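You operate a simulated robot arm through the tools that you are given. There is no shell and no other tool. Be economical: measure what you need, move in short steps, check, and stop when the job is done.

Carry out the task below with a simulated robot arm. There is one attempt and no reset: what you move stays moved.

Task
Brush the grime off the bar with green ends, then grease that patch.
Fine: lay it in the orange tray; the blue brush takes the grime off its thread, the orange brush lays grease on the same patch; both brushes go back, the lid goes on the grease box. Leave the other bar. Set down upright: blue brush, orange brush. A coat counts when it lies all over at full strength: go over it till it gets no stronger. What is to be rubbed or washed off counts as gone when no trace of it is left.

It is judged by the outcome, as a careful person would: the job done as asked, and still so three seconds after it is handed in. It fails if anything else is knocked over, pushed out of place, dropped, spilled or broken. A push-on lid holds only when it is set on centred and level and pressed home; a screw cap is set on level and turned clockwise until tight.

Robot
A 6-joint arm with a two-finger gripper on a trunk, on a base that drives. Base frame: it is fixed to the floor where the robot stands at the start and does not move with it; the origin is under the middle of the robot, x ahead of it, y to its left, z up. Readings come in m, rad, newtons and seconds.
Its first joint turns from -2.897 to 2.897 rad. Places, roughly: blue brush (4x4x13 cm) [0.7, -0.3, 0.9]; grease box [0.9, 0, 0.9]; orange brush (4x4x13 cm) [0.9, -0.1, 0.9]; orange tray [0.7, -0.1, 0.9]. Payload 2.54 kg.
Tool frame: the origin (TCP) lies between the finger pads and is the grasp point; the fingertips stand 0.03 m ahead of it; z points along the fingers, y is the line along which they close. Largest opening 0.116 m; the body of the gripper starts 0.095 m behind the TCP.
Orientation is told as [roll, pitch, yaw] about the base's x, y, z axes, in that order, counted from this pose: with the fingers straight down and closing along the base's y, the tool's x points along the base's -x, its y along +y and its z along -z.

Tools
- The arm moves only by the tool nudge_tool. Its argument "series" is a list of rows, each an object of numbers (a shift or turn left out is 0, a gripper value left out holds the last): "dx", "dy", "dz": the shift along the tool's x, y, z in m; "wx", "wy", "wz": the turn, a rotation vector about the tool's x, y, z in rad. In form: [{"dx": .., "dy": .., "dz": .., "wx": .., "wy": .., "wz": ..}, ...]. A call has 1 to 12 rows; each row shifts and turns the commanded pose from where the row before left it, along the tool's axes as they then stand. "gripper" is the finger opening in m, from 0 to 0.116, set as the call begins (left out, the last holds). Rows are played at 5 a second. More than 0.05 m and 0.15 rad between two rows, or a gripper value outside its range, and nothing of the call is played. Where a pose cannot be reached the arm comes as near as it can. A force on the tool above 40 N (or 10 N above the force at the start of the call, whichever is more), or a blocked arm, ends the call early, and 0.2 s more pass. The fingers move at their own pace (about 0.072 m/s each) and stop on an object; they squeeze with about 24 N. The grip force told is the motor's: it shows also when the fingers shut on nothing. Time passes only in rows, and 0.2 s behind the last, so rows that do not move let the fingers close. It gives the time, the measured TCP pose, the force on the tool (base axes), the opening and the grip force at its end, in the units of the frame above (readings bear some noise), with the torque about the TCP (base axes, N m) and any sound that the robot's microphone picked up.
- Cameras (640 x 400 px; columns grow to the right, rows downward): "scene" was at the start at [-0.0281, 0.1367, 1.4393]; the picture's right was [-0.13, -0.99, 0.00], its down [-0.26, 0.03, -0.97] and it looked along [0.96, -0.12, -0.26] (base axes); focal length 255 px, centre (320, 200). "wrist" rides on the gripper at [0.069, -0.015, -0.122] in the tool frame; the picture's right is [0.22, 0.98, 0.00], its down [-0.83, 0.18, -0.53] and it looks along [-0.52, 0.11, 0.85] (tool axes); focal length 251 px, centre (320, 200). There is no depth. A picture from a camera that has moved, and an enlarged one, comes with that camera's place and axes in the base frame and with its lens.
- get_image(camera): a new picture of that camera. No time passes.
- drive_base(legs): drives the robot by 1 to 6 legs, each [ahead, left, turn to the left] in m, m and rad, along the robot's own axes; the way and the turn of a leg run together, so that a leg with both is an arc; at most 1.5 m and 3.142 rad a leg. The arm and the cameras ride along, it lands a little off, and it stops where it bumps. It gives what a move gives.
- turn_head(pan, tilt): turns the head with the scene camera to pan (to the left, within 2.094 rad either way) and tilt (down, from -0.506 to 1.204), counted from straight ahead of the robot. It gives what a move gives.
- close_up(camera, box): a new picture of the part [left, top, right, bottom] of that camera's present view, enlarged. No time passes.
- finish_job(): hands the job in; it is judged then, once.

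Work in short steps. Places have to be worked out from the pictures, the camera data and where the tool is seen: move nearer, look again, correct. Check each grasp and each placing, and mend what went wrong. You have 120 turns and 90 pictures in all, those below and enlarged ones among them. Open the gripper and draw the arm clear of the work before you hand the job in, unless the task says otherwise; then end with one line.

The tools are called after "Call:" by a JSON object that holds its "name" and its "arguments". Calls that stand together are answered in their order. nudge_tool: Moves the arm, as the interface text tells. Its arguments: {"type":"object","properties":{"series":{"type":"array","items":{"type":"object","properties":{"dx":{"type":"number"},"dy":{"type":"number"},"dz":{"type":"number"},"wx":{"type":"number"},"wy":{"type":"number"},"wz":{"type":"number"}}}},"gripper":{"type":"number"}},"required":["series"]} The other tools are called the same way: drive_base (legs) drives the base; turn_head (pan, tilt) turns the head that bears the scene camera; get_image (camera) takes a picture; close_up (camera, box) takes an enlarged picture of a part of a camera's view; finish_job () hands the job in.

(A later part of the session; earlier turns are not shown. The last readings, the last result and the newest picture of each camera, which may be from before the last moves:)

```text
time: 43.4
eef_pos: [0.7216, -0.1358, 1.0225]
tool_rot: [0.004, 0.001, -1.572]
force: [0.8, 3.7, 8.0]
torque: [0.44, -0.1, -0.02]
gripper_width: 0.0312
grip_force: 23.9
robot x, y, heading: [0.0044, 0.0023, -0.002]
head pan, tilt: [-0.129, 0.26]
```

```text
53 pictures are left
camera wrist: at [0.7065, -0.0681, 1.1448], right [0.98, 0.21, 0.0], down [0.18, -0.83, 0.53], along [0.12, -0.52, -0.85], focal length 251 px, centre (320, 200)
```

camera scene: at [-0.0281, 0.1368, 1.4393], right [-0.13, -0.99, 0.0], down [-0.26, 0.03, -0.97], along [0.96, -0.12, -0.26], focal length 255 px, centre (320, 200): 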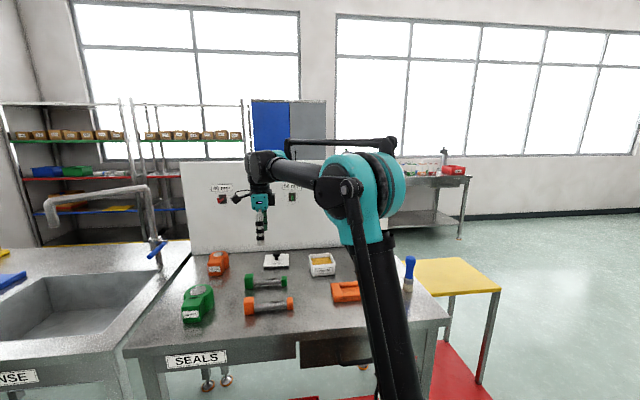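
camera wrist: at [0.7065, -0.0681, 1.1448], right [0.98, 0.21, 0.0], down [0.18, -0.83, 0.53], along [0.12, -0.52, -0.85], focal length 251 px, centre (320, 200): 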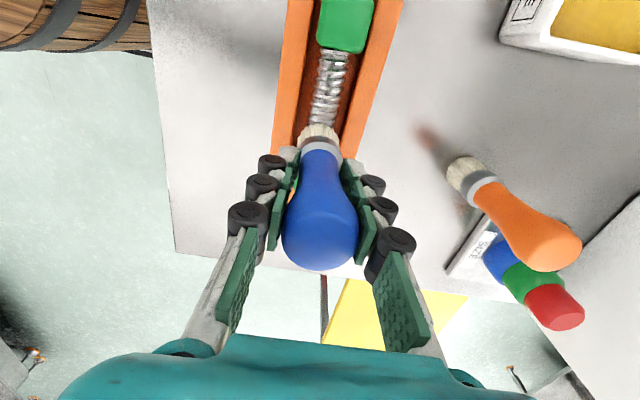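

Contact was firm. Lift and step aside to inspect the patch.

Call:
{"name": "nudge_tool", "arguments": {"series": [{"dz": -0.02}, {"dz": -0.02}, {"dx": -0.04}, {"dx": -0.035}, {}]}}

Call:
{"name": "close_up", "arguments": {"camera": "wrist", "box": [240, 0, 400, 100]}}

Call:
{"name": "close_up", "arguments": {"camera": "scene", "box": [325, 235, 437, 305]}}

```text
time: 44.6
eef_pos: [0.7194, -0.2117, 1.0626]
tool_rot: [0.002, 0.001, -1.57]
force: [-0.1, 0.9, -0.6]
torque: [-0.01, -0.03, 0.0]
gripper_width: 0.0308
grip_force: 23.9
robot x, y, heading: [-0.0045, 0.0006, 0.003]
head pan, tilt: [-0.129, 0.26]
```

```text
4.00 times, centred on (320, 50) of wrist
camera zoom: at [0.705, -0.1432, 1.1858], right [0.98, 0.21, 0.0], down [0.18, -0.83, 0.53], along [0.12, -0.52, -0.85], focal length 1006 px, centre (320, 800)
```

zoom: 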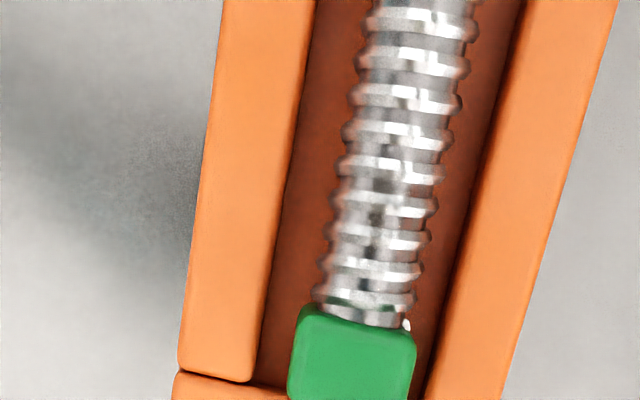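

```text
5.71 times, centred on (381, 270) of scene
camera zoom: at [-0.028, 0.1367, 1.4393], right [-0.13, -0.99, 0.0], down [-0.26, 0.03, -0.97], along [0.96, -0.12, -0.26], focal length 1455 px, centre (-29, -200)
```

zoom: 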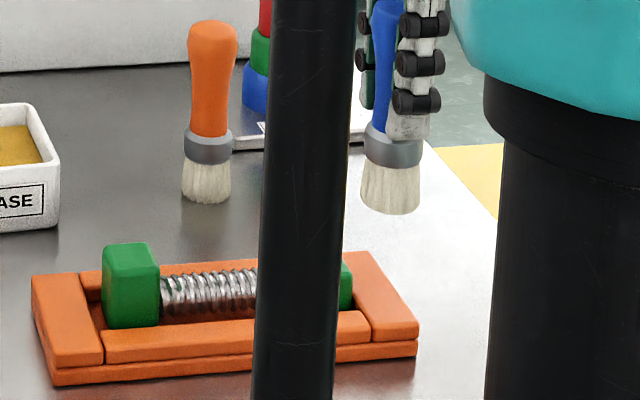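

Mostly gone, but faint traces remain between y≈-0.137 and -0.155; head edge is at about -0.163, so I can stroke slightly farther. Going back for more strokes.

Call:
{"name": "nudge_tool", "arguments": {"series": [{"dx": 0.04}, {"dx": 0.035}, {"dz": 0.02}, {"dz": 0.0195}, {}]}}

Call:
{"name": "nudge_tool", "arguments": {"series": [{"dz": 0.001}, {"dx": 0.01}, {"dx": -0.008}, {"dx": -0.008}, {"dx": 0.008}, {"dx": 0.008}, {"dx": -0.008}, {"dx": -0.008}, {"dx": 0.008}, {"dx": 0.008}, {"dx": -0.008}, {}]}}

```text
time: 45.8
eef_pos: [0.7209, -0.138, 1.0223]
tool_rot: [0.004, 0.001, -1.57]
force: [-0.9, 0.6, -2.2]
torque: [-0.02, 0.0, 0.0]
gripper_width: 0.0305
grip_force: 23.9
robot x, y, heading: [0.0031, 0.0003, 0.007]
head pan, tilt: [-0.129, 0.26]
```

```text
time: 48.4
eef_pos: [0.7219, -0.1339, 1.0225]
tool_rot: [0.006, 0.001, -1.572]
force: [-0.7, -0.1, -0.9]
torque: [0.0, 0.0, 0.05]
gripper_width: 0.0307
grip_force: 23.7
robot x, y, heading: [-0.0022, -0.0015, 0.004]
head pan, tilt: [-0.129, 0.26]
```

Not in contact (force ≈ -0.9 = brush weight). Press deeper until a few N, then stroke.

Call:
{"name": "nudge_tool", "arguments": {"series": [{"dz": 0.001}, {"dz": 0.001}, {}]}}

Call:
{"name": "nudge_tool", "arguments": {"series": [{"dx": -0.008, "dz": 0.0005}, {"dx": 0.008}, {"dx": 0.008}, {"dx": -0.008}, {"dx": -0.008}, {"dx": 0.008}, {"dx": 0.008}, {"dx": -0.008}, {"dx": -0.008}, {}]}}

```text
time: 49.2
eef_pos: [0.7206, -0.1357, 1.0194]
tool_rot: [0.002, 0.001, -1.57]
force: [0.0, 0.0, 19.8]
torque: [0.0, 0.01, -0.11]
gripper_width: 0.0307
grip_force: 24.4
robot x, y, heading: [0.0014, 0.0001, -0.001]
head pan, tilt: [-0.129, 0.26]
```

```text
time: 51.4
eef_pos: [0.7206, -0.143, 1.0194]
tool_rot: [0.004, 0.003, -1.571]
force: [0.1, -0.4, -1.0]
torque: [0.02, 0.05, 0.01]
gripper_width: 0.0305
grip_force: 24.4
robot x, y, heading: [0.0009, -0.0008, -0.004]
head pan, tilt: [-0.129, 0.26]
```

The brush slips up slightly under pressure; check the patch now.

Call:
{"name": "nudge_tool", "arguments": {"series": [{"dz": -0.02}, {"dz": -0.02}, {"dx": -0.035}, {"dx": -0.034}, {}]}}

Call:
{"name": "close_up", "arguments": {"camera": "wrist", "box": [280, 0, 376, 60]}}

```text
time: 52.6
eef_pos: [0.722, -0.2135, 1.0583]
tool_rot: [0.003, 0.0, -1.571]
force: [0.1, -0.5, -1.4]
torque: [0.02, -0.01, 0.01]
gripper_width: 0.0303
grip_force: 24.1
robot x, y, heading: [0.0013, -0.0009, -0.004]
head pan, tilt: [-0.129, 0.26]
```

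```text
6.67 times, centred on (328, 30) of wrist
camera zoom: at [0.707, -0.1447, 1.1809], right [0.98, 0.21, 0.0], down [0.18, -0.83, 0.53], along [0.12, -0.52, -0.85], focal length 1676 px, centre (267, 1333)
```

zoom: 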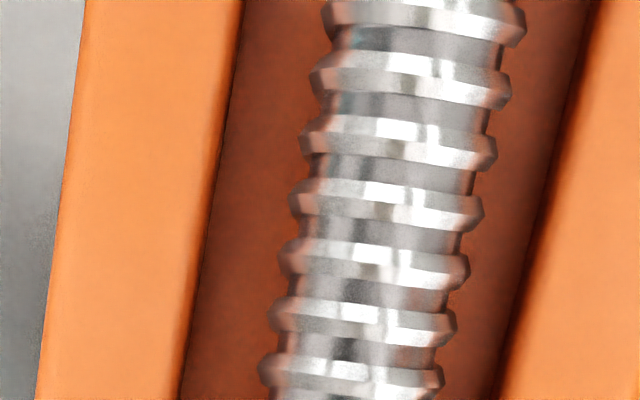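

Upper part looks clean; check the part near the head.

Call:
{"name": "close_up", "arguments": {"camera": "wrist", "box": [272, 30, 368, 90]}}

```text
6.67 times, centred on (320, 60) of wrist
camera zoom: at [0.707, -0.1447, 1.1809], right [0.98, 0.21, 0.0], down [0.18, -0.83, 0.53], along [0.12, -0.52, -0.85], focal length 1676 px, centre (320, 1133)
```

zoom: 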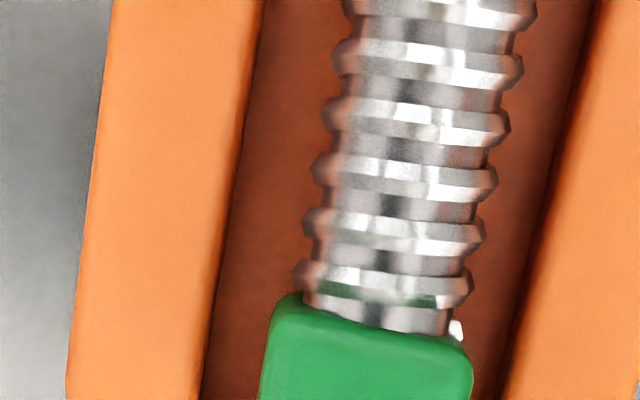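

No obvious brown left, but for certainty I'll make one more firm pass over the whole patch.

Call:
{"name": "nudge_tool", "arguments": {"series": [{"dx": 0.035}, {"dx": 0.035}, {"dz": 0.02}, {"dz": 0.0195}, {}]}}

Call:
{"name": "nudge_tool", "arguments": {"series": [{"dz": 0.001}, {"dx": 0.01, "dz": 0.0005}, {"dx": 0.01}, {"dx": -0.01, "dz": 0.0005}, {"dx": -0.01}, {"dx": 0.01, "dz": 0.0005}, {"dx": 0.01}, {"dx": -0.01, "dz": 0.0005}, {"dx": -0.01}, {}]}}

Call:
{"name": "nudge_tool", "arguments": {"series": [{"dx": 0.01, "dz": 0.0005}, {"dx": 0.01}, {"dx": -0.01, "dz": 0.0005}, {"dx": -0.01}, {"dx": 0.01, "dz": 0.0005}, {"dx": 0.01}, {"dx": -0.01, "dz": 0.0005}, {"dx": -0.01}, {}]}}

```text
time: 53.8
eef_pos: [0.7198, -0.142, 1.0193]
tool_rot: [0.002, 0.002, -1.57]
force: [1.1, 0.5, 8.9]
torque: [-0.06, -0.07, 0.02]
gripper_width: 0.0302
grip_force: 23.7
robot x, y, heading: [0.0001, 0.0013, 0.003]
head pan, tilt: [-0.129, 0.26]
```

```text
time: 55.0
eef_pos: [0.7203, -0.1339, 1.0185]
tool_rot: [0.002, 0.006, -1.568]
force: [-3.5, 2.6, 20.4]
torque: [-0.09, 0.3, -0.08]
gripper_width: 0.0301
grip_force: 23.7
robot x, y, heading: [0.0005, -0.0011, -0.001]
head pan, tilt: [-0.129, 0.26]
stopped in row 5: the force on the tool passed its limit at 41 N (the readings are from after the stop); the commanded pose is now the measured one
```

```text
time: 55.7
eef_pos: [0.7213, -0.118, 1.018]
tool_rot: [0.002, 0.011, -1.566]
force: [-4.2, 2.7, 21.5]
torque: [-0.07, 0.35, -0.09]
gripper_width: 0.0302
grip_force: 23.6
robot x, y, heading: [0.0048, -0.0017, -0.007]
head pan, tilt: [-0.129, 0.26]
stopped in row 3: the force on the tool passed its limit at 43 N (the readings are from after the stop); the commanded pose is now the measured one
```

Firm enough. Back off a touch and do the remaining strokes at constant height.

Call:
{"name": "nudge_tool", "arguments": {"series": [{"dz": -0.0007}, {"dx": -0.01}, {"dx": -0.01}, {"dx": -0.006}, {"dx": 0.008}, {"dx": 0.008}, {"dx": -0.008}, {"dx": -0.008}, {"dx": 0.008}, {"dx": 0.008}, {"dx": -0.008}, {"dx": -0.008}]}}

Call:
{"name": "nudge_tool", "arguments": {"series": [{"dz": -0.02}, {"dz": -0.02}, {"dx": -0.035}, {"dx": -0.035}, {}]}}

Call:
{"name": "close_up", "arguments": {"camera": "wrist", "box": [264, 0, 376, 70]}}

Call:
{"name": "get_image", "arguments": {"camera": "wrist"}}

```text
time: 58.3
eef_pos: [0.7208, -0.1417, 1.0184]
tool_rot: [0.003, 0.012, -1.568]
force: [-0.2, 10.8, 22.4]
torque: [0.52, 0.21, -0.05]
gripper_width: 0.0303
grip_force: 23.6
robot x, y, heading: [-0.001, 0.0006, 0.002]
head pan, tilt: [-0.129, 0.26]
```

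```text
time: 59.5
eef_pos: [0.7234, -0.2124, 1.0582]
tool_rot: [0.003, 0.011, -1.567]
force: [0.6, 0.9, -0.8]
torque: [0.0, 0.01, 0.01]
gripper_width: 0.0301
grip_force: 23.9
robot x, y, heading: [-0.0015, 0.0008, 0.005]
head pan, tilt: [-0.129, 0.26]
```

```text
5.71 times, centred on (320, 35) of wrist
camera zoom: at [0.7073, -0.1462, 1.1811], right [0.98, 0.22, 0.01], down [0.18, -0.83, 0.52], along [0.12, -0.51, -0.85], focal length 1437 px, centre (320, 1143)
```

zoom: 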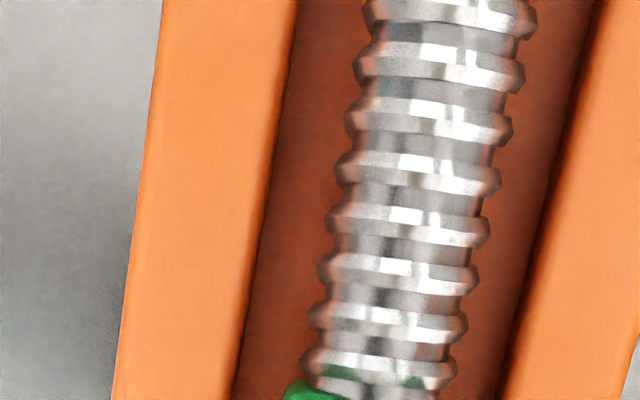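

```text
47 pictures are left
camera wrist: at [0.7073, -0.1462, 1.1811], right [0.98, 0.22, 0.01], down [0.18, -0.83, 0.52], along [0.12, -0.51, -0.85], focal length 251 px, centre (320, 200)
```

wrist: 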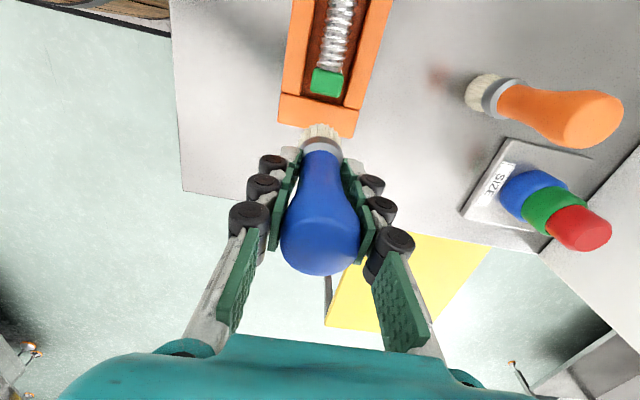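

Patch is clean. Return the blue brush to its home: correct the tiny tilt, move over (0.720, -0.2725) and lower; expected contact near TCP z ≈ 0.978.

Call:
{"name": "nudge_tool", "arguments": {"series": [{"wx": -0.011, "wy": -0.003, "dy": -0.002}, {"dx": -0.03}, {"dx": -0.03}, {"dz": 0.04}, {"dz": 0.03}, {}]}}

Call:
{"name": "close_up", "arguments": {"camera": "scene", "box": [360, 230, 456, 290]}}

```text
time: 60.9
eef_pos: [0.7215, -0.2727, 0.9887]
tool_rot: [0.015, 0.008, -1.567]
force: [0.9, -1.0, -1.0]
torque: [-0.01, -0.01, 0.02]
gripper_width: 0.0299
grip_force: 23.9
robot x, y, heading: [-0.0003, 0.0036, -0.0]
head pan, tilt: [-0.129, 0.26]
```

```text
6.67 times, centred on (408, 260) of scene
camera zoom: at [-0.028, 0.1369, 1.4393], right [-0.13, -0.99, 0.0], down [-0.26, 0.03, -0.97], along [0.96, -0.12, -0.26], focal length 1697 px, centre (-267, -200)
```

zoom: 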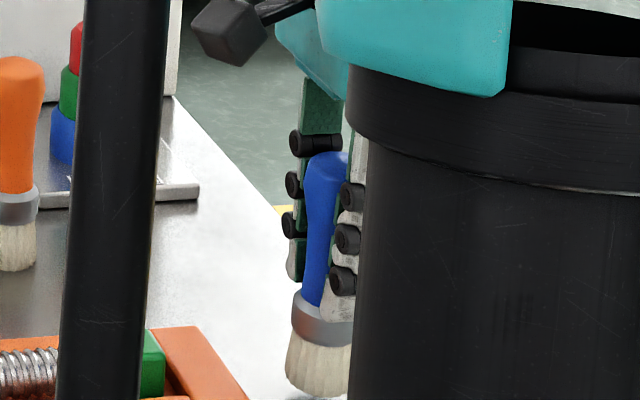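

Tilt fix went on the wrong axis; correct it (roll via wx, pitch via wy), then lower in small steps.

Call:
{"name": "nudge_tool", "arguments": {"series": [{"wx": 0.014, "wy": -0.007}, {"dz": 0.004}, {"dz": 0.002}, {}]}}

Call:
{"name": "nudge_tool", "arguments": {"series": [{"dz": 0.0015}, {"dz": 0.0015}, {}]}}

```text
time: 61.9
eef_pos: [0.7203, -0.2732, 0.9815]
tool_rot: [0.0, 0.001, -1.568]
force: [-0.2, 0.0, -0.6]
torque: [0.01, -0.03, 0.01]
gripper_width: 0.0302
grip_force: 24.4
robot x, y, heading: [0.0016, 0.0047, 0.002]
head pan, tilt: [-0.129, 0.26]
```

```text
time: 62.7
eef_pos: [0.7196, -0.2752, 0.979]
tool_rot: [0.0, 0.002, -1.568]
force: [0.0, -1.0, 0.7]
torque: [0.01, 0.02, 0.02]
gripper_width: 0.0302
grip_force: 24.0
robot x, y, heading: [-0.0012, 0.0009, -0.001]
head pan, tilt: [-0.129, 0.26]
```

Call:
{"name": "nudge_tool", "arguments": {"series": [{"dz": 0.001}, {"dz": 0.001}, {}]}}

Call:
{"name": "nudge_tool", "arguments": {"series": [{"dz": 0.001}, {"dz": 0.0005}, {}]}}

```text
time: 63.3
eef_pos: [0.721, -0.2738, 0.9778]
tool_rot: [0.001, -0.001, -1.567]
force: [-2.9, 0.4, 18.4]
torque: [0.26, 0.33, -0.02]
gripper_width: 0.03
grip_force: 23.6
robot x, y, heading: [-0.0025, -0.0018, -0.0]
head pan, tilt: [-0.129, 0.26]
stopped in row 3: the force on the tool passed its limit at 44 N (the readings are from after the stop); the commanded pose is now the measured one
```

```text
time: 63.8
eef_pos: [0.72, -0.2733, 0.9786]
tool_rot: [-0.001, 0.0, -1.567]
force: [-3.6, 0.7, 20.6]
torque: [0.28, 0.49, -0.04]
gripper_width: 0.0299
grip_force: 24.2
robot x, y, heading: [-0.0044, -0.0003, 0.004]
head pan, tilt: [-0.129, 0.26]
stopped in row 2: the force on the tool passed its limit at 42 N (the readings are from after the stop); the commanded pose is now the measured one
```

Seated on the table. Open slowly, then rise.

Call:
{"name": "nudge_tool", "arguments": {"series": [{}, {}], "gripper": 0.034}}

Call:
{"name": "nudge_tool", "arguments": {"series": [{}, {}, {}], "gripper": 0.08}}

Call:
{"name": "nudge_tool", "arguments": {"series": [{"dz": -0.03}, {"dz": -0.04}, {"dz": -0.04}, {"dx": 0.03}, {"dx": 0.035}, {}]}}

Call:
{"name": "get_image", "arguments": {"camera": "wrist"}}

```text
time: 64.4
eef_pos: [0.7215, -0.2735, 0.9769]
tool_rot: [0.003, 0.0, -1.567]
force: [-2.4, -0.8, 10.1]
torque: [-0.04, 0.12, -0.02]
gripper_width: 0.0351
grip_force: 4.2
robot x, y, heading: [0.0027, -0.0, -0.003]
head pan, tilt: [-0.129, 0.26]
```

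```text
time: 65.2
eef_pos: [0.7226, -0.2732, 0.9779]
tool_rot: [0.0, 0.0, -1.568]
force: [-0.2, 0.2, 0.0]
torque: [-0.01, 0.03, -0.02]
gripper_width: 0.0802
grip_force: 0.0
robot x, y, heading: [-0.0008, -0.0028, -0.0]
head pan, tilt: [-0.129, 0.26]
```

```text
time: 66.6
eef_pos: [0.7228, -0.2083, 1.0906]
tool_rot: [-0.001, 0.0, -1.566]
force: [0.9, -0.5, -0.3]
torque: [-0.01, -0.03, 0.02]
gripper_width: 0.0801
grip_force: 0.1
robot x, y, heading: [-0.0034, 0.0025, 0.002]
head pan, tilt: [-0.129, 0.26]
```

```text
45 pictures are left
camera wrist: at [0.7073, -0.1407, 1.2122], right [0.98, 0.22, 0.0], down [0.18, -0.83, 0.53], along [0.12, -0.52, -0.85], focal length 251 px, centre (320, 200)
```

wrist: 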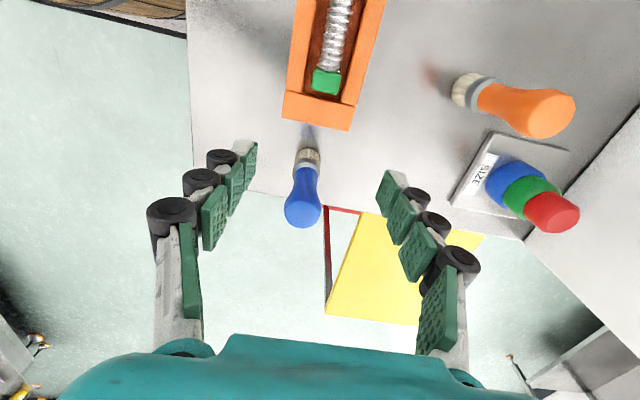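

Blue brush stands upright again. Next the orange brush, estimated at (0.883, -0.148); move over it.

Call:
{"name": "nudge_tool", "arguments": {"series": [{"dx": 0.015, "dy": 0.04, "wz": 0.004}, {"dx": 0.015, "dy": 0.04}, {"dx": 0.015, "dy": 0.04}, {"dx": 0.015, "dy": 0.04}, {"dz": 0.025}, {}]}}

Call:
{"name": "get_image", "arguments": {"camera": "wrist"}}

```text
time: 68.0
eef_pos: [0.881, -0.1479, 1.062]
tool_rot: [-0.001, 0.0, -1.571]
force: [-0.5, 0.2, 0.7]
torque: [-0.03, -0.01, 0.02]
gripper_width: 0.0799
grip_force: 0.0
robot x, y, heading: [-0.0028, 0.0022, 0.001]
head pan, tilt: [-0.129, 0.26]
```

```text
44 pictures are left
camera wrist: at [0.8665, -0.0792, 1.1843], right [0.98, 0.21, 0.0], down [0.18, -0.83, 0.53], along [0.11, -0.52, -0.85], focal length 251 px, centre (320, 200)
```

wrist: 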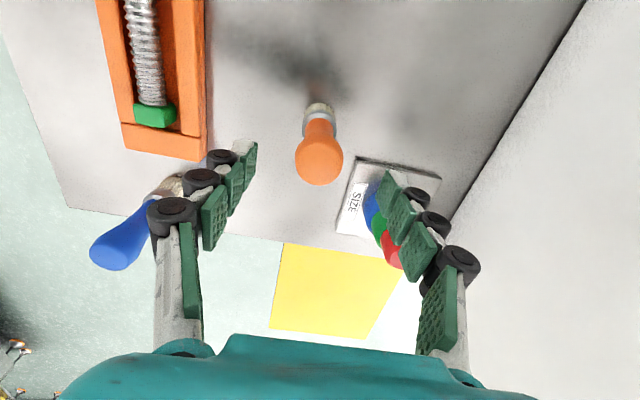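

Centred. Descend and grip the orange brush.

Call:
{"name": "nudge_tool", "arguments": {"series": [{"dz": 0.03}, {"dz": 0.03}, {"dz": 0.018}, {}]}}

Call:
{"name": "nudge_tool", "arguments": {"series": [{}, {}, {}, {}], "gripper": 0.01}}

Call:
{"name": "nudge_tool", "arguments": {"series": [{"dz": -0.03}, {"dz": -0.04}, {}]}}

Call:
{"name": "get_image", "arguments": {"camera": "wrist"}}

Call:
{"name": "close_up", "arguments": {"camera": "scene", "box": [250, 220, 410, 320]}}

```text
time: 69.0
eef_pos: [0.881, -0.1472, 0.9853]
tool_rot: [0.001, 0.001, -1.574]
force: [-0.6, 0.0, 0.5]
torque: [0.0, 0.04, -0.01]
gripper_width: 0.0799
grip_force: 0.0
robot x, y, heading: [-0.0018, -0.0016, 0.002]
head pan, tilt: [-0.129, 0.26]
```

```text
time: 70.0
eef_pos: [0.8825, -0.1476, 0.9845]
tool_rot: [0.0, -0.001, -1.573]
force: [0.0, -0.5, 0.1]
torque: [0.04, -0.03, -0.01]
gripper_width: 0.032
grip_force: 23.8
robot x, y, heading: [-0.0036, 0.0013, 0.002]
head pan, tilt: [-0.129, 0.26]
```

```text
time: 70.8
eef_pos: [0.8805, -0.1465, 1.0538]
tool_rot: [0.0, 0.0, -1.572]
force: [0.0, 0.0, -0.9]
torque: [0.03, -0.04, -0.01]
gripper_width: 0.0317
grip_force: 23.9
robot x, y, heading: [-0.0035, 0.0049, 0.004]
head pan, tilt: [-0.129, 0.26]
```

```text
43 pictures are left
camera wrist: at [0.8658, -0.0781, 1.1762], right [0.98, 0.21, 0.0], down [0.18, -0.83, 0.53], along [0.11, -0.52, -0.85], focal length 251 px, centre (320, 200)
```

wrist: 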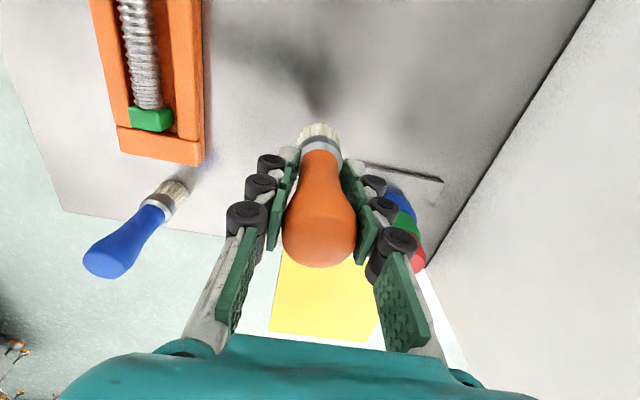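

```text
4.00 times, centred on (330, 270) of scene
camera zoom: at [-0.028, 0.1369, 1.4393], right [-0.13, -0.99, 0.0], down [-0.26, 0.03, -0.97], along [0.96, -0.12, -0.26], focal length 1018 px, centre (280, -80)
```

zoom: 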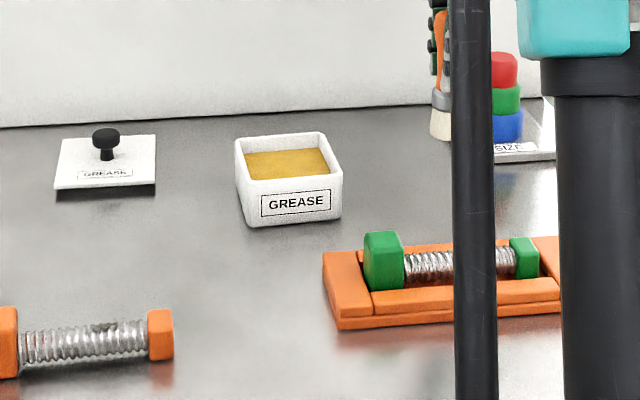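

Orange brush held; home (0.882, -0.147), TCP z 0.9845. Grease box centre estimated (0.894, 0.012), rim z≈0.94. Move above it.

Call:
{"name": "nudge_tool", "arguments": {"series": [{"dx": 0.04, "dy": 0.0035}, {"dx": 0.04, "dy": 0.003}, {"dx": 0.04, "dy": 0.003}, {"dx": 0.0385, "dy": 0.003}, {}]}}

Call:
{"name": "get_image", "arguments": {"camera": "wrist"}}

Call:
{"name": "close_up", "arguments": {"camera": "scene", "box": [250, 220, 410, 320]}}

```text
time: 72.0
eef_pos: [0.8954, 0.0105, 1.055]
tool_rot: [0.0, 0.001, -1.573]
force: [0.3, 0.2, -0.8]
torque: [0.03, 0.03, -0.01]
gripper_width: 0.0316
grip_force: 23.9
robot x, y, heading: [0.0017, 0.0016, -0.003]
head pan, tilt: [-0.129, 0.26]
```

```text
41 pictures are left
camera wrist: at [0.8812, 0.0793, 1.1778], right [0.98, 0.21, 0.0], down [0.18, -0.83, 0.53], along [0.11, -0.52, -0.85], focal length 251 px, centre (320, 200)
```

wrist: 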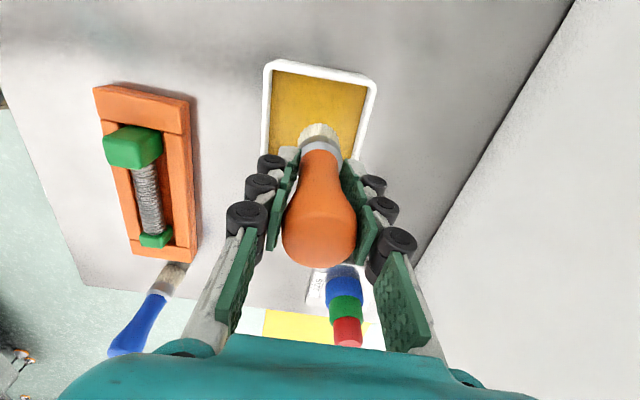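

```text
4.00 times, centred on (330, 270) of scene
camera zoom: at [-0.028, 0.1369, 1.4393], right [-0.13, -0.99, 0.0], down [-0.26, 0.03, -0.97], along [0.96, -0.12, -0.26], focal length 1018 px, centre (280, -80)
```

zoom: 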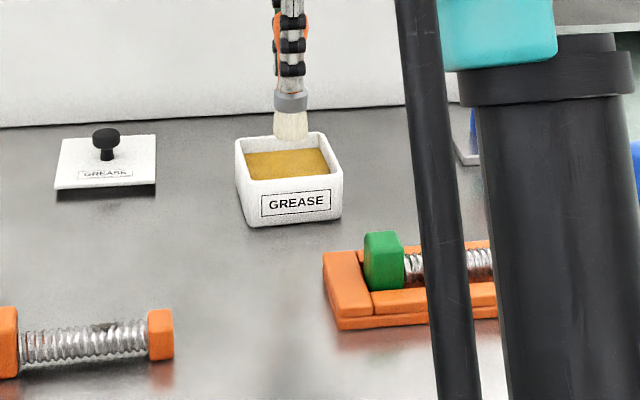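

Box centre looks like (0.888, 0.010). Shift slightly and dip in steps, watching force.

Call:
{"name": "nudge_tool", "arguments": {"series": [{"dy": -0.006}, {"dz": 0.02}, {"dz": 0.015}, {"dz": 0.005}, {}]}}

Call:
{"name": "nudge_tool", "arguments": {"series": [{"dz": 0.002}, {"dz": 0.002}, {}]}}

Call:
{"name": "close_up", "arguments": {"camera": "scene", "box": [290, 230, 354, 280]}}

```text
time: 73.2
eef_pos: [0.8876, 0.0111, 1.0161]
tool_rot: [0.003, 0.0, -1.573]
force: [0.9, 0.5, 18.3]
torque: [-0.01, 0.01, 0.02]
gripper_width: 0.0314
grip_force: 24.1
robot x, y, heading: [0.0007, -0.0009, -0.002]
head pan, tilt: [-0.129, 0.26]
```

```text
time: 74.0
eef_pos: [0.8881, 0.0109, 1.012]
tool_rot: [0.001, 0.0, -1.573]
force: [3.9, 0.5, 39.4]
torque: [-0.02, -0.19, 0.02]
gripper_width: 0.031
grip_force: 24.0
robot x, y, heading: [0.0003, 0.0015, 0.001]
head pan, tilt: [-0.129, 0.26]
```

```text
8.00 times, centred on (322, 255) of scene
camera zoom: at [-0.0294, 0.1369, 1.4393], right [-0.13, -0.99, 0.0], down [-0.25, 0.03, -0.97], along [0.96, -0.12, -0.26], focal length 2037 px, centre (304, -240)
```

zoom: 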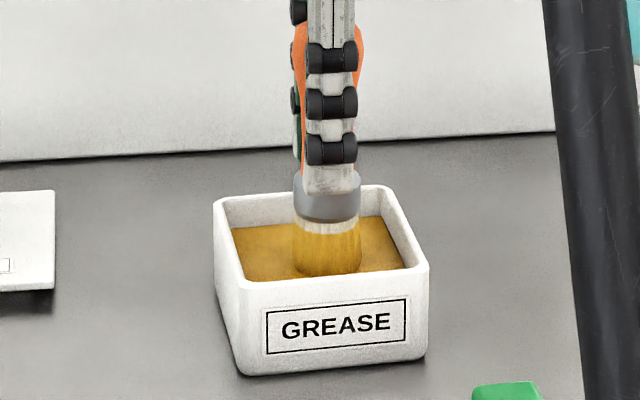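

Bristles are loaded with grease. Lift and carry over the cleaned patch.

Call:
{"name": "nudge_tool", "arguments": {"series": [{"dz": -0.03}, {"dz": -0.025}, {}, {"dx": -0.03, "dy": -0.034}, {"dx": -0.03, "dy": -0.034}, {"dx": -0.03, "dy": -0.034}, {"dx": -0.03, "dy": -0.034}, {"dx": -0.028, "dy": -0.0315}, {}]}}

Call:
{"name": "get_image", "arguments": {"camera": "wrist"}}

```text
time: 76.0
eef_pos: [0.7194, -0.1369, 1.0647]
tool_rot: [0.001, 0.001, -1.572]
force: [0.3, -0.8, -1.2]
torque: [0.01, -0.02, 0.0]
gripper_width: 0.0312
grip_force: 23.9
robot x, y, heading: [0.0003, -0.0006, 0.001]
head pan, tilt: [-0.129, 0.26]
```

```text
38 pictures are left
camera wrist: at [0.7048, -0.0686, 1.188], right [0.98, 0.21, 0.0], down [0.18, -0.83, 0.53], along [0.11, -0.52, -0.85], focal length 251 px, centre (320, 200)
```

wrist: 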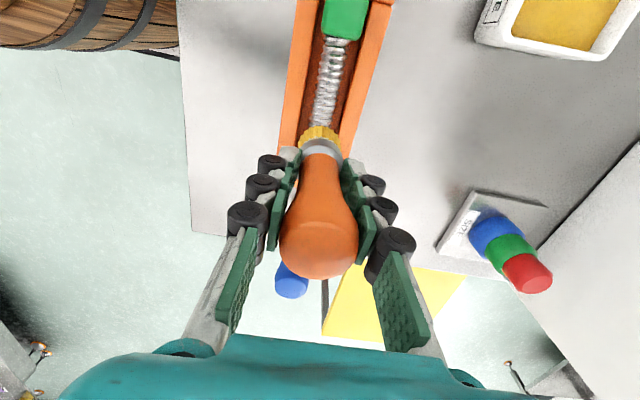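

Descend to contact, then stroke lightly across the patch.

Call:
{"name": "nudge_tool", "arguments": {"series": [{"dz": 0.02, "dy": 0.001}, {"dz": 0.018}, {"dz": 0.002}, {}]}}

Call:
{"name": "nudge_tool", "arguments": {"series": [{"dz": 0.0015}, {"dz": 0.001}, {}]}}

```text
time: 77.0
eef_pos: [0.7208, -0.1367, 1.0249]
tool_rot: [0.0, -0.001, -1.571]
force: [-0.9, 0.7, -0.5]
torque: [-0.05, -0.03, -0.01]
gripper_width: 0.0311
grip_force: 24.7
robot x, y, heading: [0.0006, 0.0011, 0.003]
head pan, tilt: [-0.129, 0.26]
```

```text
time: 77.8
eef_pos: [0.7217, -0.1378, 1.0219]
tool_rot: [0.001, 0.001, -1.572]
force: [-0.2, 0.1, -0.4]
torque: [-0.01, 0.01, 0.04]
gripper_width: 0.0311
grip_force: 24.0
robot x, y, heading: [-0.001, 0.002, -0.004]
head pan, tilt: [-0.129, 0.26]
```

Call:
{"name": "nudge_tool", "arguments": {"series": [{"dz": 0.001}, {"dz": 0.0007}, {}]}}

Call:
{"name": "nudge_tool", "arguments": {"series": [{"dz": 0.0007}, {"dz": 0.0005}, {}]}}

```text
time: 78.6
eef_pos: [0.7204, -0.138, 1.0215]
tool_rot: [0.0, 0.0, -1.575]
force: [0.2, -0.5, -0.6]
torque: [-0.03, 0.03, 0.02]
gripper_width: 0.031
grip_force: 24.4
robot x, y, heading: [0.0036, 0.0002, -0.001]
head pan, tilt: [-0.129, 0.26]
```

```text
time: 79.4
eef_pos: [0.7215, -0.1364, 1.019]
tool_rot: [0.0, 0.0, -1.573]
force: [-0.3, -0.1, -0.9]
torque: [0.02, 0.02, -0.01]
gripper_width: 0.0314
grip_force: 24.1
robot x, y, heading: [-0.0016, 0.0019, 0.002]
head pan, tilt: [-0.129, 0.26]
```

Still no contact; continue in sub-millimetre steps.

Call:
{"name": "nudge_tool", "arguments": {"series": [{"dz": 0.0008}, {"dz": 0.0008}, {}]}}

Call:
{"name": "nudge_tool", "arguments": {"series": [{"dz": 0.0008}, {}]}}

Call:
{"name": "close_up", "arguments": {"camera": "scene", "box": [325, 245, 405, 295]}}

```text
time: 80.2
eef_pos: [0.7212, -0.1383, 1.0191]
tool_rot: [0.001, 0.001, -1.573]
force: [1.4, -1.2, 20.3]
torque: [0.04, -0.1, -0.03]
gripper_width: 0.0311
grip_force: 24.1
robot x, y, heading: [0.0016, 0.0001, -0.001]
head pan, tilt: [-0.129, 0.26]
```

```text
time: 80.8
eef_pos: [0.7216, -0.1375, 1.0193]
tool_rot: [0.001, 0.0, -1.57]
force: [7.1, 2.6, 38.2]
torque: [0.25, -0.46, -0.01]
gripper_width: 0.0313
grip_force: 23.9
robot x, y, heading: [0.0014, 0.001, 0.003]
head pan, tilt: [-0.129, 0.26]
```

```text
8.00 times, centred on (365, 270) of scene
camera zoom: at [-0.029, 0.1373, 1.4393], right [-0.13, -0.99, 0.0], down [-0.25, 0.03, -0.97], along [0.96, -0.12, -0.26], focal length 2037 px, centre (-40, -360)
```

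zoom: 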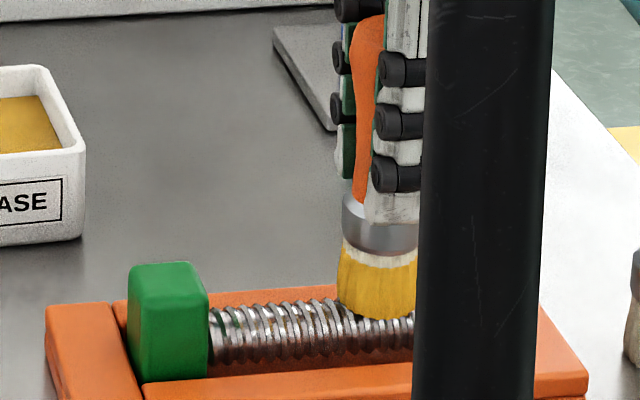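

Good contact, a bit too hard; back off 1 mm and stroke over the patch range.

Call:
{"name": "nudge_tool", "arguments": {"series": [{"dz": -0.001}, {"dx": -0.007}, {"dx": 0.008}, {"dx": 0.008}, {"dx": -0.008}, {"dx": -0.008}, {"dx": 0.008}, {"dx": 0.008}, {"dx": -0.008}, {"dx": -0.008}, {"dx": 0.008}, {"dx": 0.008}]}}

Call:
{"name": "nudge_tool", "arguments": {"series": [{"dx": -0.008}, {"dx": -0.008}, {"dx": 0.008}, {"dx": 0.008}, {"dx": -0.008}, {"dx": -0.008}, {"dx": 0.008}, {"dx": 0.008}, {"dx": -0.008}, {"dx": -0.008}, {}]}}

Call:
{"name": "nudge_tool", "arguments": {"series": [{"dz": -0.02}, {"dz": -0.025}, {"dx": -0.035}, {"dx": -0.035}, {}]}}

Call:
{"name": "close_up", "arguments": {"camera": "wrist", "box": [264, 0, 376, 70]}}

```text
time: 83.4
eef_pos: [0.7216, -0.1294, 1.0183]
tool_rot: [0.001, 0.0, -1.573]
force: [0.2, -5.3, 10.5]
torque: [-0.45, 0.04, -0.02]
gripper_width: 0.0315
grip_force: 23.5
robot x, y, heading: [0.0006, -0.0031, 0.004]
head pan, tilt: [-0.129, 0.26]
```

```text
time: 85.8
eef_pos: [0.7202, -0.1442, 1.0187]
tool_rot: [0.003, 0.0, -1.571]
force: [-0.2, 5.2, 9.8]
torque: [0.19, 0.03, 0.01]
gripper_width: 0.0311
grip_force: 24.0
robot x, y, heading: [0.0013, -0.0018, 0.001]
head pan, tilt: [-0.129, 0.26]
```

```text
time: 87.0
eef_pos: [0.7218, -0.2148, 1.0642]
tool_rot: [0.002, 0.001, -1.571]
force: [0.2, -0.5, -0.5]
torque: [-0.02, 0.01, 0.0]
gripper_width: 0.0314
grip_force: 23.9
robot x, y, heading: [0.0008, -0.0003, 0.002]
head pan, tilt: [-0.129, 0.26]
```

```text
5.71 times, centred on (320, 35) of wrist
camera zoom: at [0.7072, -0.1469, 1.1873], right [0.98, 0.21, 0.0], down [0.18, -0.83, 0.53], along [0.11, -0.52, -0.85], focal length 1437 px, centre (320, 1143)
```

zoom: 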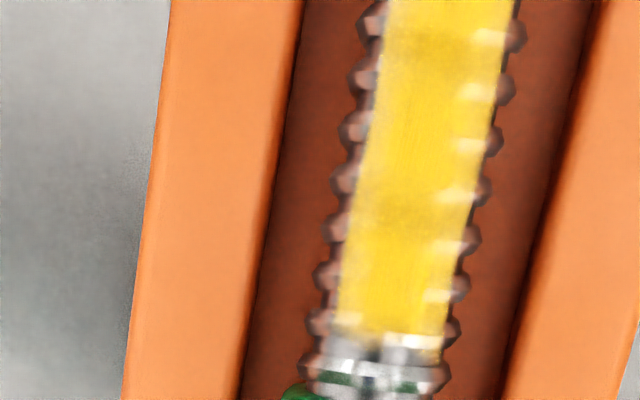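

Grease covers the patch range well. "Go over till no stronger" — I'll make another pass, reaching ~2 mm further toward the head.

Call:
{"name": "nudge_tool", "arguments": {"series": [{"dx": 0.035}, {"dx": 0.035}, {"dz": 0.025}, {"dz": 0.0203}, {}, {"dx": 0.01}, {"dx": -0.008}, {"dx": -0.008}, {"dx": 0.008}, {"dx": 0.008}, {"dx": -0.008}, {"dx": -0.006}]}}

Call:
{"name": "nudge_tool", "arguments": {"series": [{"dz": 0.0004, "dx": -0.002}, {"dx": 0.008}, {"dx": 0.008}, {"dx": -0.008}, {"dx": -0.008}, {"dx": 0.008}, {"dx": 0.008}, {"dx": 0.005}, {"dx": -0.008}, {"dx": -0.008}, {"dx": -0.005}, {}]}}

Call:
{"name": "nudge_tool", "arguments": {"series": [{"dx": 0.008}, {"dx": 0.008}, {"dx": -0.008}, {"dx": -0.008}, {"dx": 0.008}, {"dx": 0.008}, {"dx": 0.005}, {"dx": -0.008}, {"dx": -0.008}, {"dx": -0.005}, {}]}}

Call:
{"name": "nudge_tool", "arguments": {"series": [{"dz": -0.02}, {"dz": -0.025}, {"dx": -0.035}, {"dx": -0.035}, {}]}}

Call:
{"name": "close_up", "arguments": {"camera": "wrist", "box": [264, 0, 376, 70]}}

```text
time: 89.6
eef_pos: [0.7213, -0.1489, 1.0194]
tool_rot: [0.002, 0.003, -1.57]
force: [-0.1, 8.7, 19.2]
torque: [0.63, 0.05, 0.01]
gripper_width: 0.0311
grip_force: 23.7
robot x, y, heading: [0.0023, -0.0009, 0.0]
head pan, tilt: [-0.129, 0.26]
```

```text
time: 92.2
eef_pos: [0.7215, -0.1514, 1.0194]
tool_rot: [0.002, 0.0, -1.572]
force: [-0.5, 2.1, 3.6]
torque: [0.14, 0.03, -0.01]
gripper_width: 0.0309
grip_force: 23.7
robot x, y, heading: [-0.0009, 0.0001, 0.002]
head pan, tilt: [-0.129, 0.26]
```

```text
time: 94.6
eef_pos: [0.7197, -0.151, 1.019]
tool_rot: [0.002, 0.001, -1.571]
force: [-0.3, 4.9, 11.2]
torque: [0.29, 0.06, -0.04]
gripper_width: 0.0311
grip_force: 24.1
robot x, y, heading: [0.0023, -0.0004, 0.001]
head pan, tilt: [-0.129, 0.26]
```

```text
time: 95.8
eef_pos: [0.7213, -0.2235, 1.0629]
tool_rot: [0.0, 0.0, -1.573]
force: [0.1, 0.4, -0.7]
torque: [-0.01, -0.01, 0.01]
gripper_width: 0.031
grip_force: 24.1
robot x, y, heading: [-0.0007, 0.0018, 0.002]
head pan, tilt: [-0.129, 0.26]
```

```text
5.71 times, centred on (320, 35) of wrist
camera zoom: at [0.7061, -0.1554, 1.1858], right [0.98, 0.21, 0.0], down [0.18, -0.83, 0.53], along [0.11, -0.52, -0.85], focal length 1437 px, centre (320, 1143)
```

zoom: 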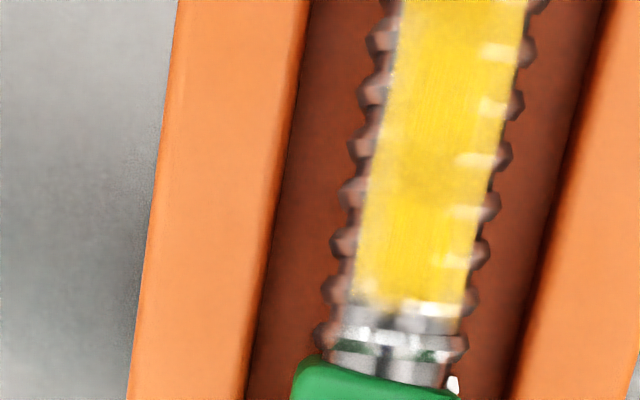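

Coat fills the patch rectangle; to ensure full strength at the edges I'll re-dip and go over again with slight sideways offsets.

Call:
{"name": "nudge_tool", "arguments": {"series": [{"dx": 0.0335, "dy": 0.0238}, {"dx": 0.0335, "dy": 0.0238}, {"dx": 0.0335, "dy": 0.0238}, {"dx": 0.0335, "dy": 0.0238}, {"dx": 0.0335, "dy": 0.0238}, {"dx": 0.0335, "dy": 0.0238}, {"dx": 0.0335, "dy": 0.0238}, {}, {"dz": 0.025}, {"dz": 0.025}, {}]}}

Call:
{"name": "nudge_tool", "arguments": {"series": [{"dz": 0.0015}, {}, {}]}}

Call:
{"name": "nudge_tool", "arguments": {"series": [{"dz": -0.03}, {"dz": -0.025}, {}, {"dx": -0.03, "dy": -0.034}, {"dx": -0.03, "dy": -0.034}, {"dx": -0.03, "dy": -0.034}, {"dx": -0.03, "dy": -0.034}, {"dx": -0.028, "dy": -0.0315}, {}]}}

```text
time: 98.2
eef_pos: [0.8898, 0.0137, 1.0126]
tool_rot: [0.003, 0.001, -1.571]
force: [1.9, 1.4, 12.0]
torque: [-0.13, -0.15, 0.03]
gripper_width: 0.0312
grip_force: 24.1
robot x, y, heading: [0.0027, 0.0017, -0.001]
head pan, tilt: [-0.129, 0.26]
```

```text
time: 99.0
eef_pos: [0.8892, 0.0134, 1.0119]
tool_rot: [0.003, 0.0, -1.574]
force: [9.8, 2.5, 38.1]
torque: [-0.06, -0.5, 0.01]
gripper_width: 0.0312
grip_force: 23.9
robot x, y, heading: [-0.0013, -0.0002, 0.0]
head pan, tilt: [-0.129, 0.26]
```

```text
time: 101.0
eef_pos: [0.7207, -0.1331, 1.0673]
tool_rot: [0.002, 0.002, -1.572]
force: [0.2, 0.4, -0.5]
torque: [-0.02, -0.01, -0.01]
gripper_width: 0.0311
grip_force: 23.5
robot x, y, heading: [0.0025, 0.0, 0.0]
head pan, tilt: [-0.129, 0.26]
```

Lower and stroke with offsets -3 mm, 0, +3 mm across.

Call:
{"name": "nudge_tool", "arguments": {"series": [{"dz": 0.025, "dy": -0.003}, {"dz": 0.0225, "dx": 0.006}, {}, {"dx": -0.008}, {"dx": -0.008}, {"dx": -0.007}, {"dx": 0.008}, {"dx": 0.008}, {"dx": 0.007}, {"dx": -0.008}, {"dx": -0.008}, {"dx": -0.007}]}}

Call:
{"name": "nudge_tool", "arguments": {"series": [{"dy": 0.003, "dz": 0.0004}, {"dx": 0.008}, {"dx": 0.008}, {"dx": 0.007}, {"dx": -0.008}, {"dx": -0.008}, {"dx": -0.007}, {"dy": 0.003}, {"dx": 0.008}, {"dx": 0.008}, {"dx": 0.007}, {}]}}

Call:
{"name": "nudge_tool", "arguments": {"series": [{"dx": -0.008}, {"dx": -0.008}, {"dx": -0.007}, {"dx": 0.008}, {"dx": 0.008}, {"dx": 0.007}, {"dy": -0.003}, {"dx": -0.008}, {"dx": -0.008}, {"dx": -0.007}, {}]}}

Call:
{"name": "nudge_tool", "arguments": {"series": [{"dz": -0.02}, {"dz": -0.025}, {"dx": -0.035}, {"dx": -0.035}, {}]}}

Call:
{"name": "close_up", "arguments": {"camera": "wrist", "box": [264, 0, 376, 70]}}

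```text
time: 103.6
eef_pos: [0.7171, -0.1516, 1.0183]
tool_rot: [0.002, 0.0, -1.573]
force: [0.4, 3.5, 5.3]
torque: [0.13, -0.01, 0.01]
gripper_width: 0.0311
grip_force: 24.1
robot x, y, heading: [-0.0011, 0.0005, 0.001]
head pan, tilt: [-0.129, 0.26]
```

```text
time: 106.2
eef_pos: [0.7237, -0.1293, 1.0189]
tool_rot: [0.002, 0.0, -1.573]
force: [0.9, -2.3, 5.1]
torque: [-0.29, 0.04, 0.02]
gripper_width: 0.031
grip_force: 24.7
robot x, y, heading: [0.0011, 0.0, 0.004]
head pan, tilt: [-0.129, 0.26]
```

```text
time: 108.6
eef_pos: [0.719, -0.1507, 1.0183]
tool_rot: [0.002, 0.001, -1.57]
force: [1.0, 11.6, 24.5]
torque: [0.74, -0.01, 0.0]
gripper_width: 0.0313
grip_force: 24.1
robot x, y, heading: [-0.0011, -0.0002, 0.003]
head pan, tilt: [-0.129, 0.26]
```

```text
time: 109.8
eef_pos: [0.7188, -0.2218, 1.0618]
tool_rot: [0.0, -0.001, -1.572]
force: [0.1, 0.1, -0.8]
torque: [0.01, -0.01, -0.01]
gripper_width: 0.0312
grip_force: 23.7
robot x, y, heading: [-0.0019, 0.0015, -0.004]
head pan, tilt: [-0.129, 0.26]
```

```text
5.71 times, centred on (320, 35) of wrist
camera zoom: at [0.7023, -0.1547, 1.1841], right [0.98, 0.21, 0.0], down [0.18, -0.83, 0.53], along [0.11, -0.52, -0.85], focal length 1437 px, centre (320, 1143)
```

zoom: 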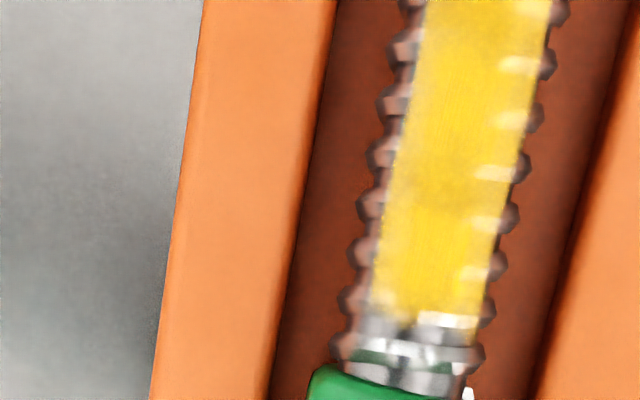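

No change from the previous pass, so the coat is saturated. Move toward the orange brush's home, viewing the whole bar on the way.

Call:
{"name": "nudge_tool", "arguments": {"series": [{"dx": 0.037, "dy": 0.02}, {"dx": 0.0375, "dy": 0.03}, {"dy": 0.035}, {}]}}

Call:
{"name": "close_up", "arguments": {"camera": "wrist", "box": [80, 20, 320, 170]}}

```text
time: 110.8
eef_pos: [0.8026, -0.1474, 1.0643]
tool_rot: [-0.001, 0.001, -1.571]
force: [0.3, -0.1, -0.7]
torque: [-0.03, -0.01, 0.01]
gripper_width: 0.0308
grip_force: 24.6
robot x, y, heading: [-0.0, 0.0018, 0.001]
head pan, tilt: [-0.129, 0.26]
```

```text
2.67 times, centred on (200, 95) of wrist
camera zoom: at [0.7889, -0.0795, 1.187], right [0.98, 0.21, 0.0], down [0.18, -0.83, 0.53], along [0.11, -0.52, -0.85], focal length 670 px, centre (640, 480)
```

zoom: 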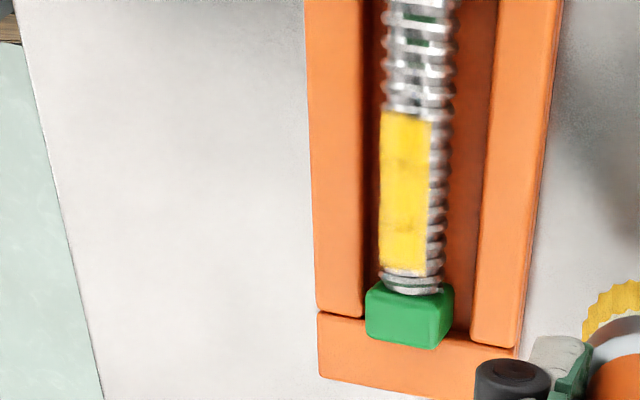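

The coat shows faint darker smudges at fixed places; zoom in to judge them.

Call:
{"name": "close_up", "arguments": {"camera": "wrist", "box": [210, 55, 258, 125]}}

```text
5.71 times, centred on (234, 90) of wrist
camera zoom: at [0.7889, -0.0795, 1.187], right [0.98, 0.21, 0.0], down [0.18, -0.83, 0.53], along [0.11, -0.52, -0.85], focal length 1437 px, centre (811, 829)
```

zoom: 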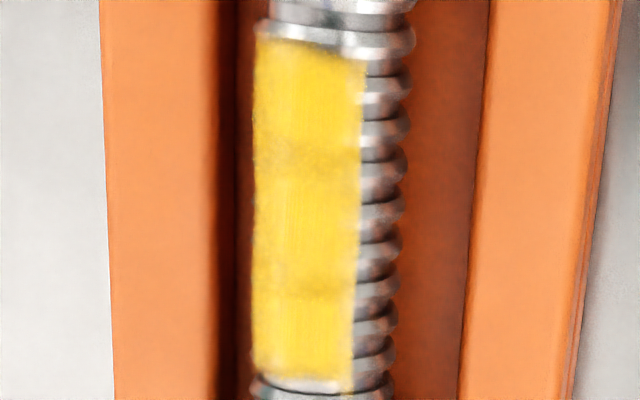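

The -y edge is a fixed patch border; the +y edge I haven't proven covered. One more pass extending ~2 cm further toward +y.

Call:
{"name": "nudge_tool", "arguments": {"series": [{"dx": 0.01, "dy": -0.041}, {"dx": 0.017, "dy": -0.041}, {"dz": 0.025}, {"dz": 0.0205}, {}, {"dx": 0.01}, {"dx": 0.01}, {"dx": -0.01}, {"dx": -0.01}, {"dx": -0.01}, {"dx": 0.01}, {"dx": 0.01}]}}

Call:
{"name": "nudge_tool", "arguments": {"series": [{"dx": 0.01, "dz": 0.0004}, {"dx": -0.01}, {"dx": -0.01}, {"dx": -0.01}, {"dx": 0.01}, {"dx": 0.01}, {"dx": 0.01}, {"dx": -0.01}, {"dx": -0.01}, {"dx": -0.01}, {}]}}

Call:
{"name": "nudge_tool", "arguments": {"series": [{"dz": -0.02}, {"dz": -0.025}, {"dx": -0.01, "dy": 0.041}, {"dx": -0.01, "dy": 0.041}, {}]}}

Call:
{"name": "close_up", "arguments": {"camera": "wrist", "box": [198, 40, 278, 130]}}

```text
time: 113.1
eef_pos: [0.722, -0.1263, 1.0182]
tool_rot: [0.0, 0.002, -1.569]
force: [-3.8, 2.3, 18.8]
torque: [-0.09, 0.35, -0.06]
gripper_width: 0.0315
grip_force: 23.9
robot x, y, heading: [-0.0025, 0.0017, -0.003]
head pan, tilt: [-0.129, 0.26]
stopped in row 11: the force on the tool passed its limit at 43 N (the readings are from after the stop); the commanded pose is now the measured one
```

```text
time: 113.5
eef_pos: [0.7217, -0.1199, 1.0197]
tool_rot: [0.003, -0.001, -1.573]
force: [-4.4, 1.0, 17.8]
torque: [-0.02, 0.37, -0.04]
gripper_width: 0.0313
grip_force: 23.9
robot x, y, heading: [-0.0023, 0.0028, -0.0]
head pan, tilt: [-0.129, 0.26]
stopped in row 2: the force on the tool passed its limit at 42 N (the readings are from after the stop); the commanded pose is now the measured one
```

```text
time: 114.7
eef_pos: [0.8039, -0.1413, 1.062]
tool_rot: [0.001, -0.002, -1.572]
force: [0.7, -0.1, -0.3]
torque: [0.01, 0.01, 0.01]
gripper_width: 0.0312
grip_force: 23.8
robot x, y, heading: [-0.0048, 0.0017, -0.001]
head pan, tilt: [-0.129, 0.26]
```

```text
4.44 times, centred on (238, 85) of wrist
camera zoom: at [0.7885, -0.0731, 1.1844], right [0.98, 0.21, 0.0], down [0.18, -0.83, 0.54], along [0.12, -0.52, -0.84], focal length 1118 px, centre (684, 711)
```

zoom: 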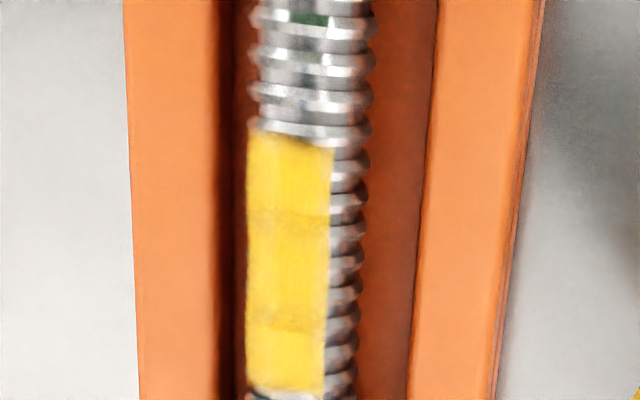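

Edges unchanged: patch is fully covered at full strength. Return the orange brush to (0.882, -0.147).

Call:
{"name": "nudge_tool", "arguments": {"series": [{"dx": -0.006, "dy": 0.04}, {"dy": 0.038}, {}, {"dz": 0.04}, {"dz": 0.034}, {"dz": 0.005}, {}]}}

Call:
{"name": "nudge_tool", "arguments": {"series": [{"dz": 0.0015}, {"dz": 0.001}, {}]}}

```text
time: 116.3
eef_pos: [0.884, -0.1468, 0.9828]
tool_rot: [0.001, -0.001, -1.573]
force: [0.0, 0.5, -1.6]
torque: [-0.01, 0.0, -0.03]
gripper_width: 0.0311
grip_force: 23.9
robot x, y, heading: [-0.0029, -0.0018, 0.004]
head pan, tilt: [-0.129, 0.26]
```

```text
time: 117.1
eef_pos: [0.8835, -0.1473, 0.9805]
tool_rot: [0.003, -0.002, -1.573]
force: [0.5, -0.6, -0.9]
torque: [0.0, -0.05, -0.01]
gripper_width: 0.0313
grip_force: 23.9
robot x, y, heading: [-0.0022, 0.0015, -0.003]
head pan, tilt: [-0.129, 0.26]
```

Call:
{"name": "nudge_tool", "arguments": {"series": [{"dz": 0.001}, {"dz": 0.0008}, {}]}}

Call:
{"name": "nudge_tool", "arguments": {"series": [{"dz": 0.0008}, {"dz": 0.0006}, {}]}}

```text
time: 117.9
eef_pos: [0.8817, -0.1477, 0.9806]
tool_rot: [0.001, -0.001, -1.576]
force: [0.1, -0.6, -1.2]
torque: [0.03, -0.01, 0.01]
gripper_width: 0.0311
grip_force: 24.2
robot x, y, heading: [-0.0005, 0.001, -0.001]
head pan, tilt: [-0.129, 0.26]
```

```text
time: 118.7
eef_pos: [0.8816, -0.1482, 0.9786]
tool_rot: [0.003, -0.002, -1.571]
force: [1.9, 1.7, 9.5]
torque: [0.1, -0.05, 0.0]
gripper_width: 0.0313
grip_force: 23.8
robot x, y, heading: [0.0004, 0.0011, 0.005]
head pan, tilt: [-0.129, 0.26]
```

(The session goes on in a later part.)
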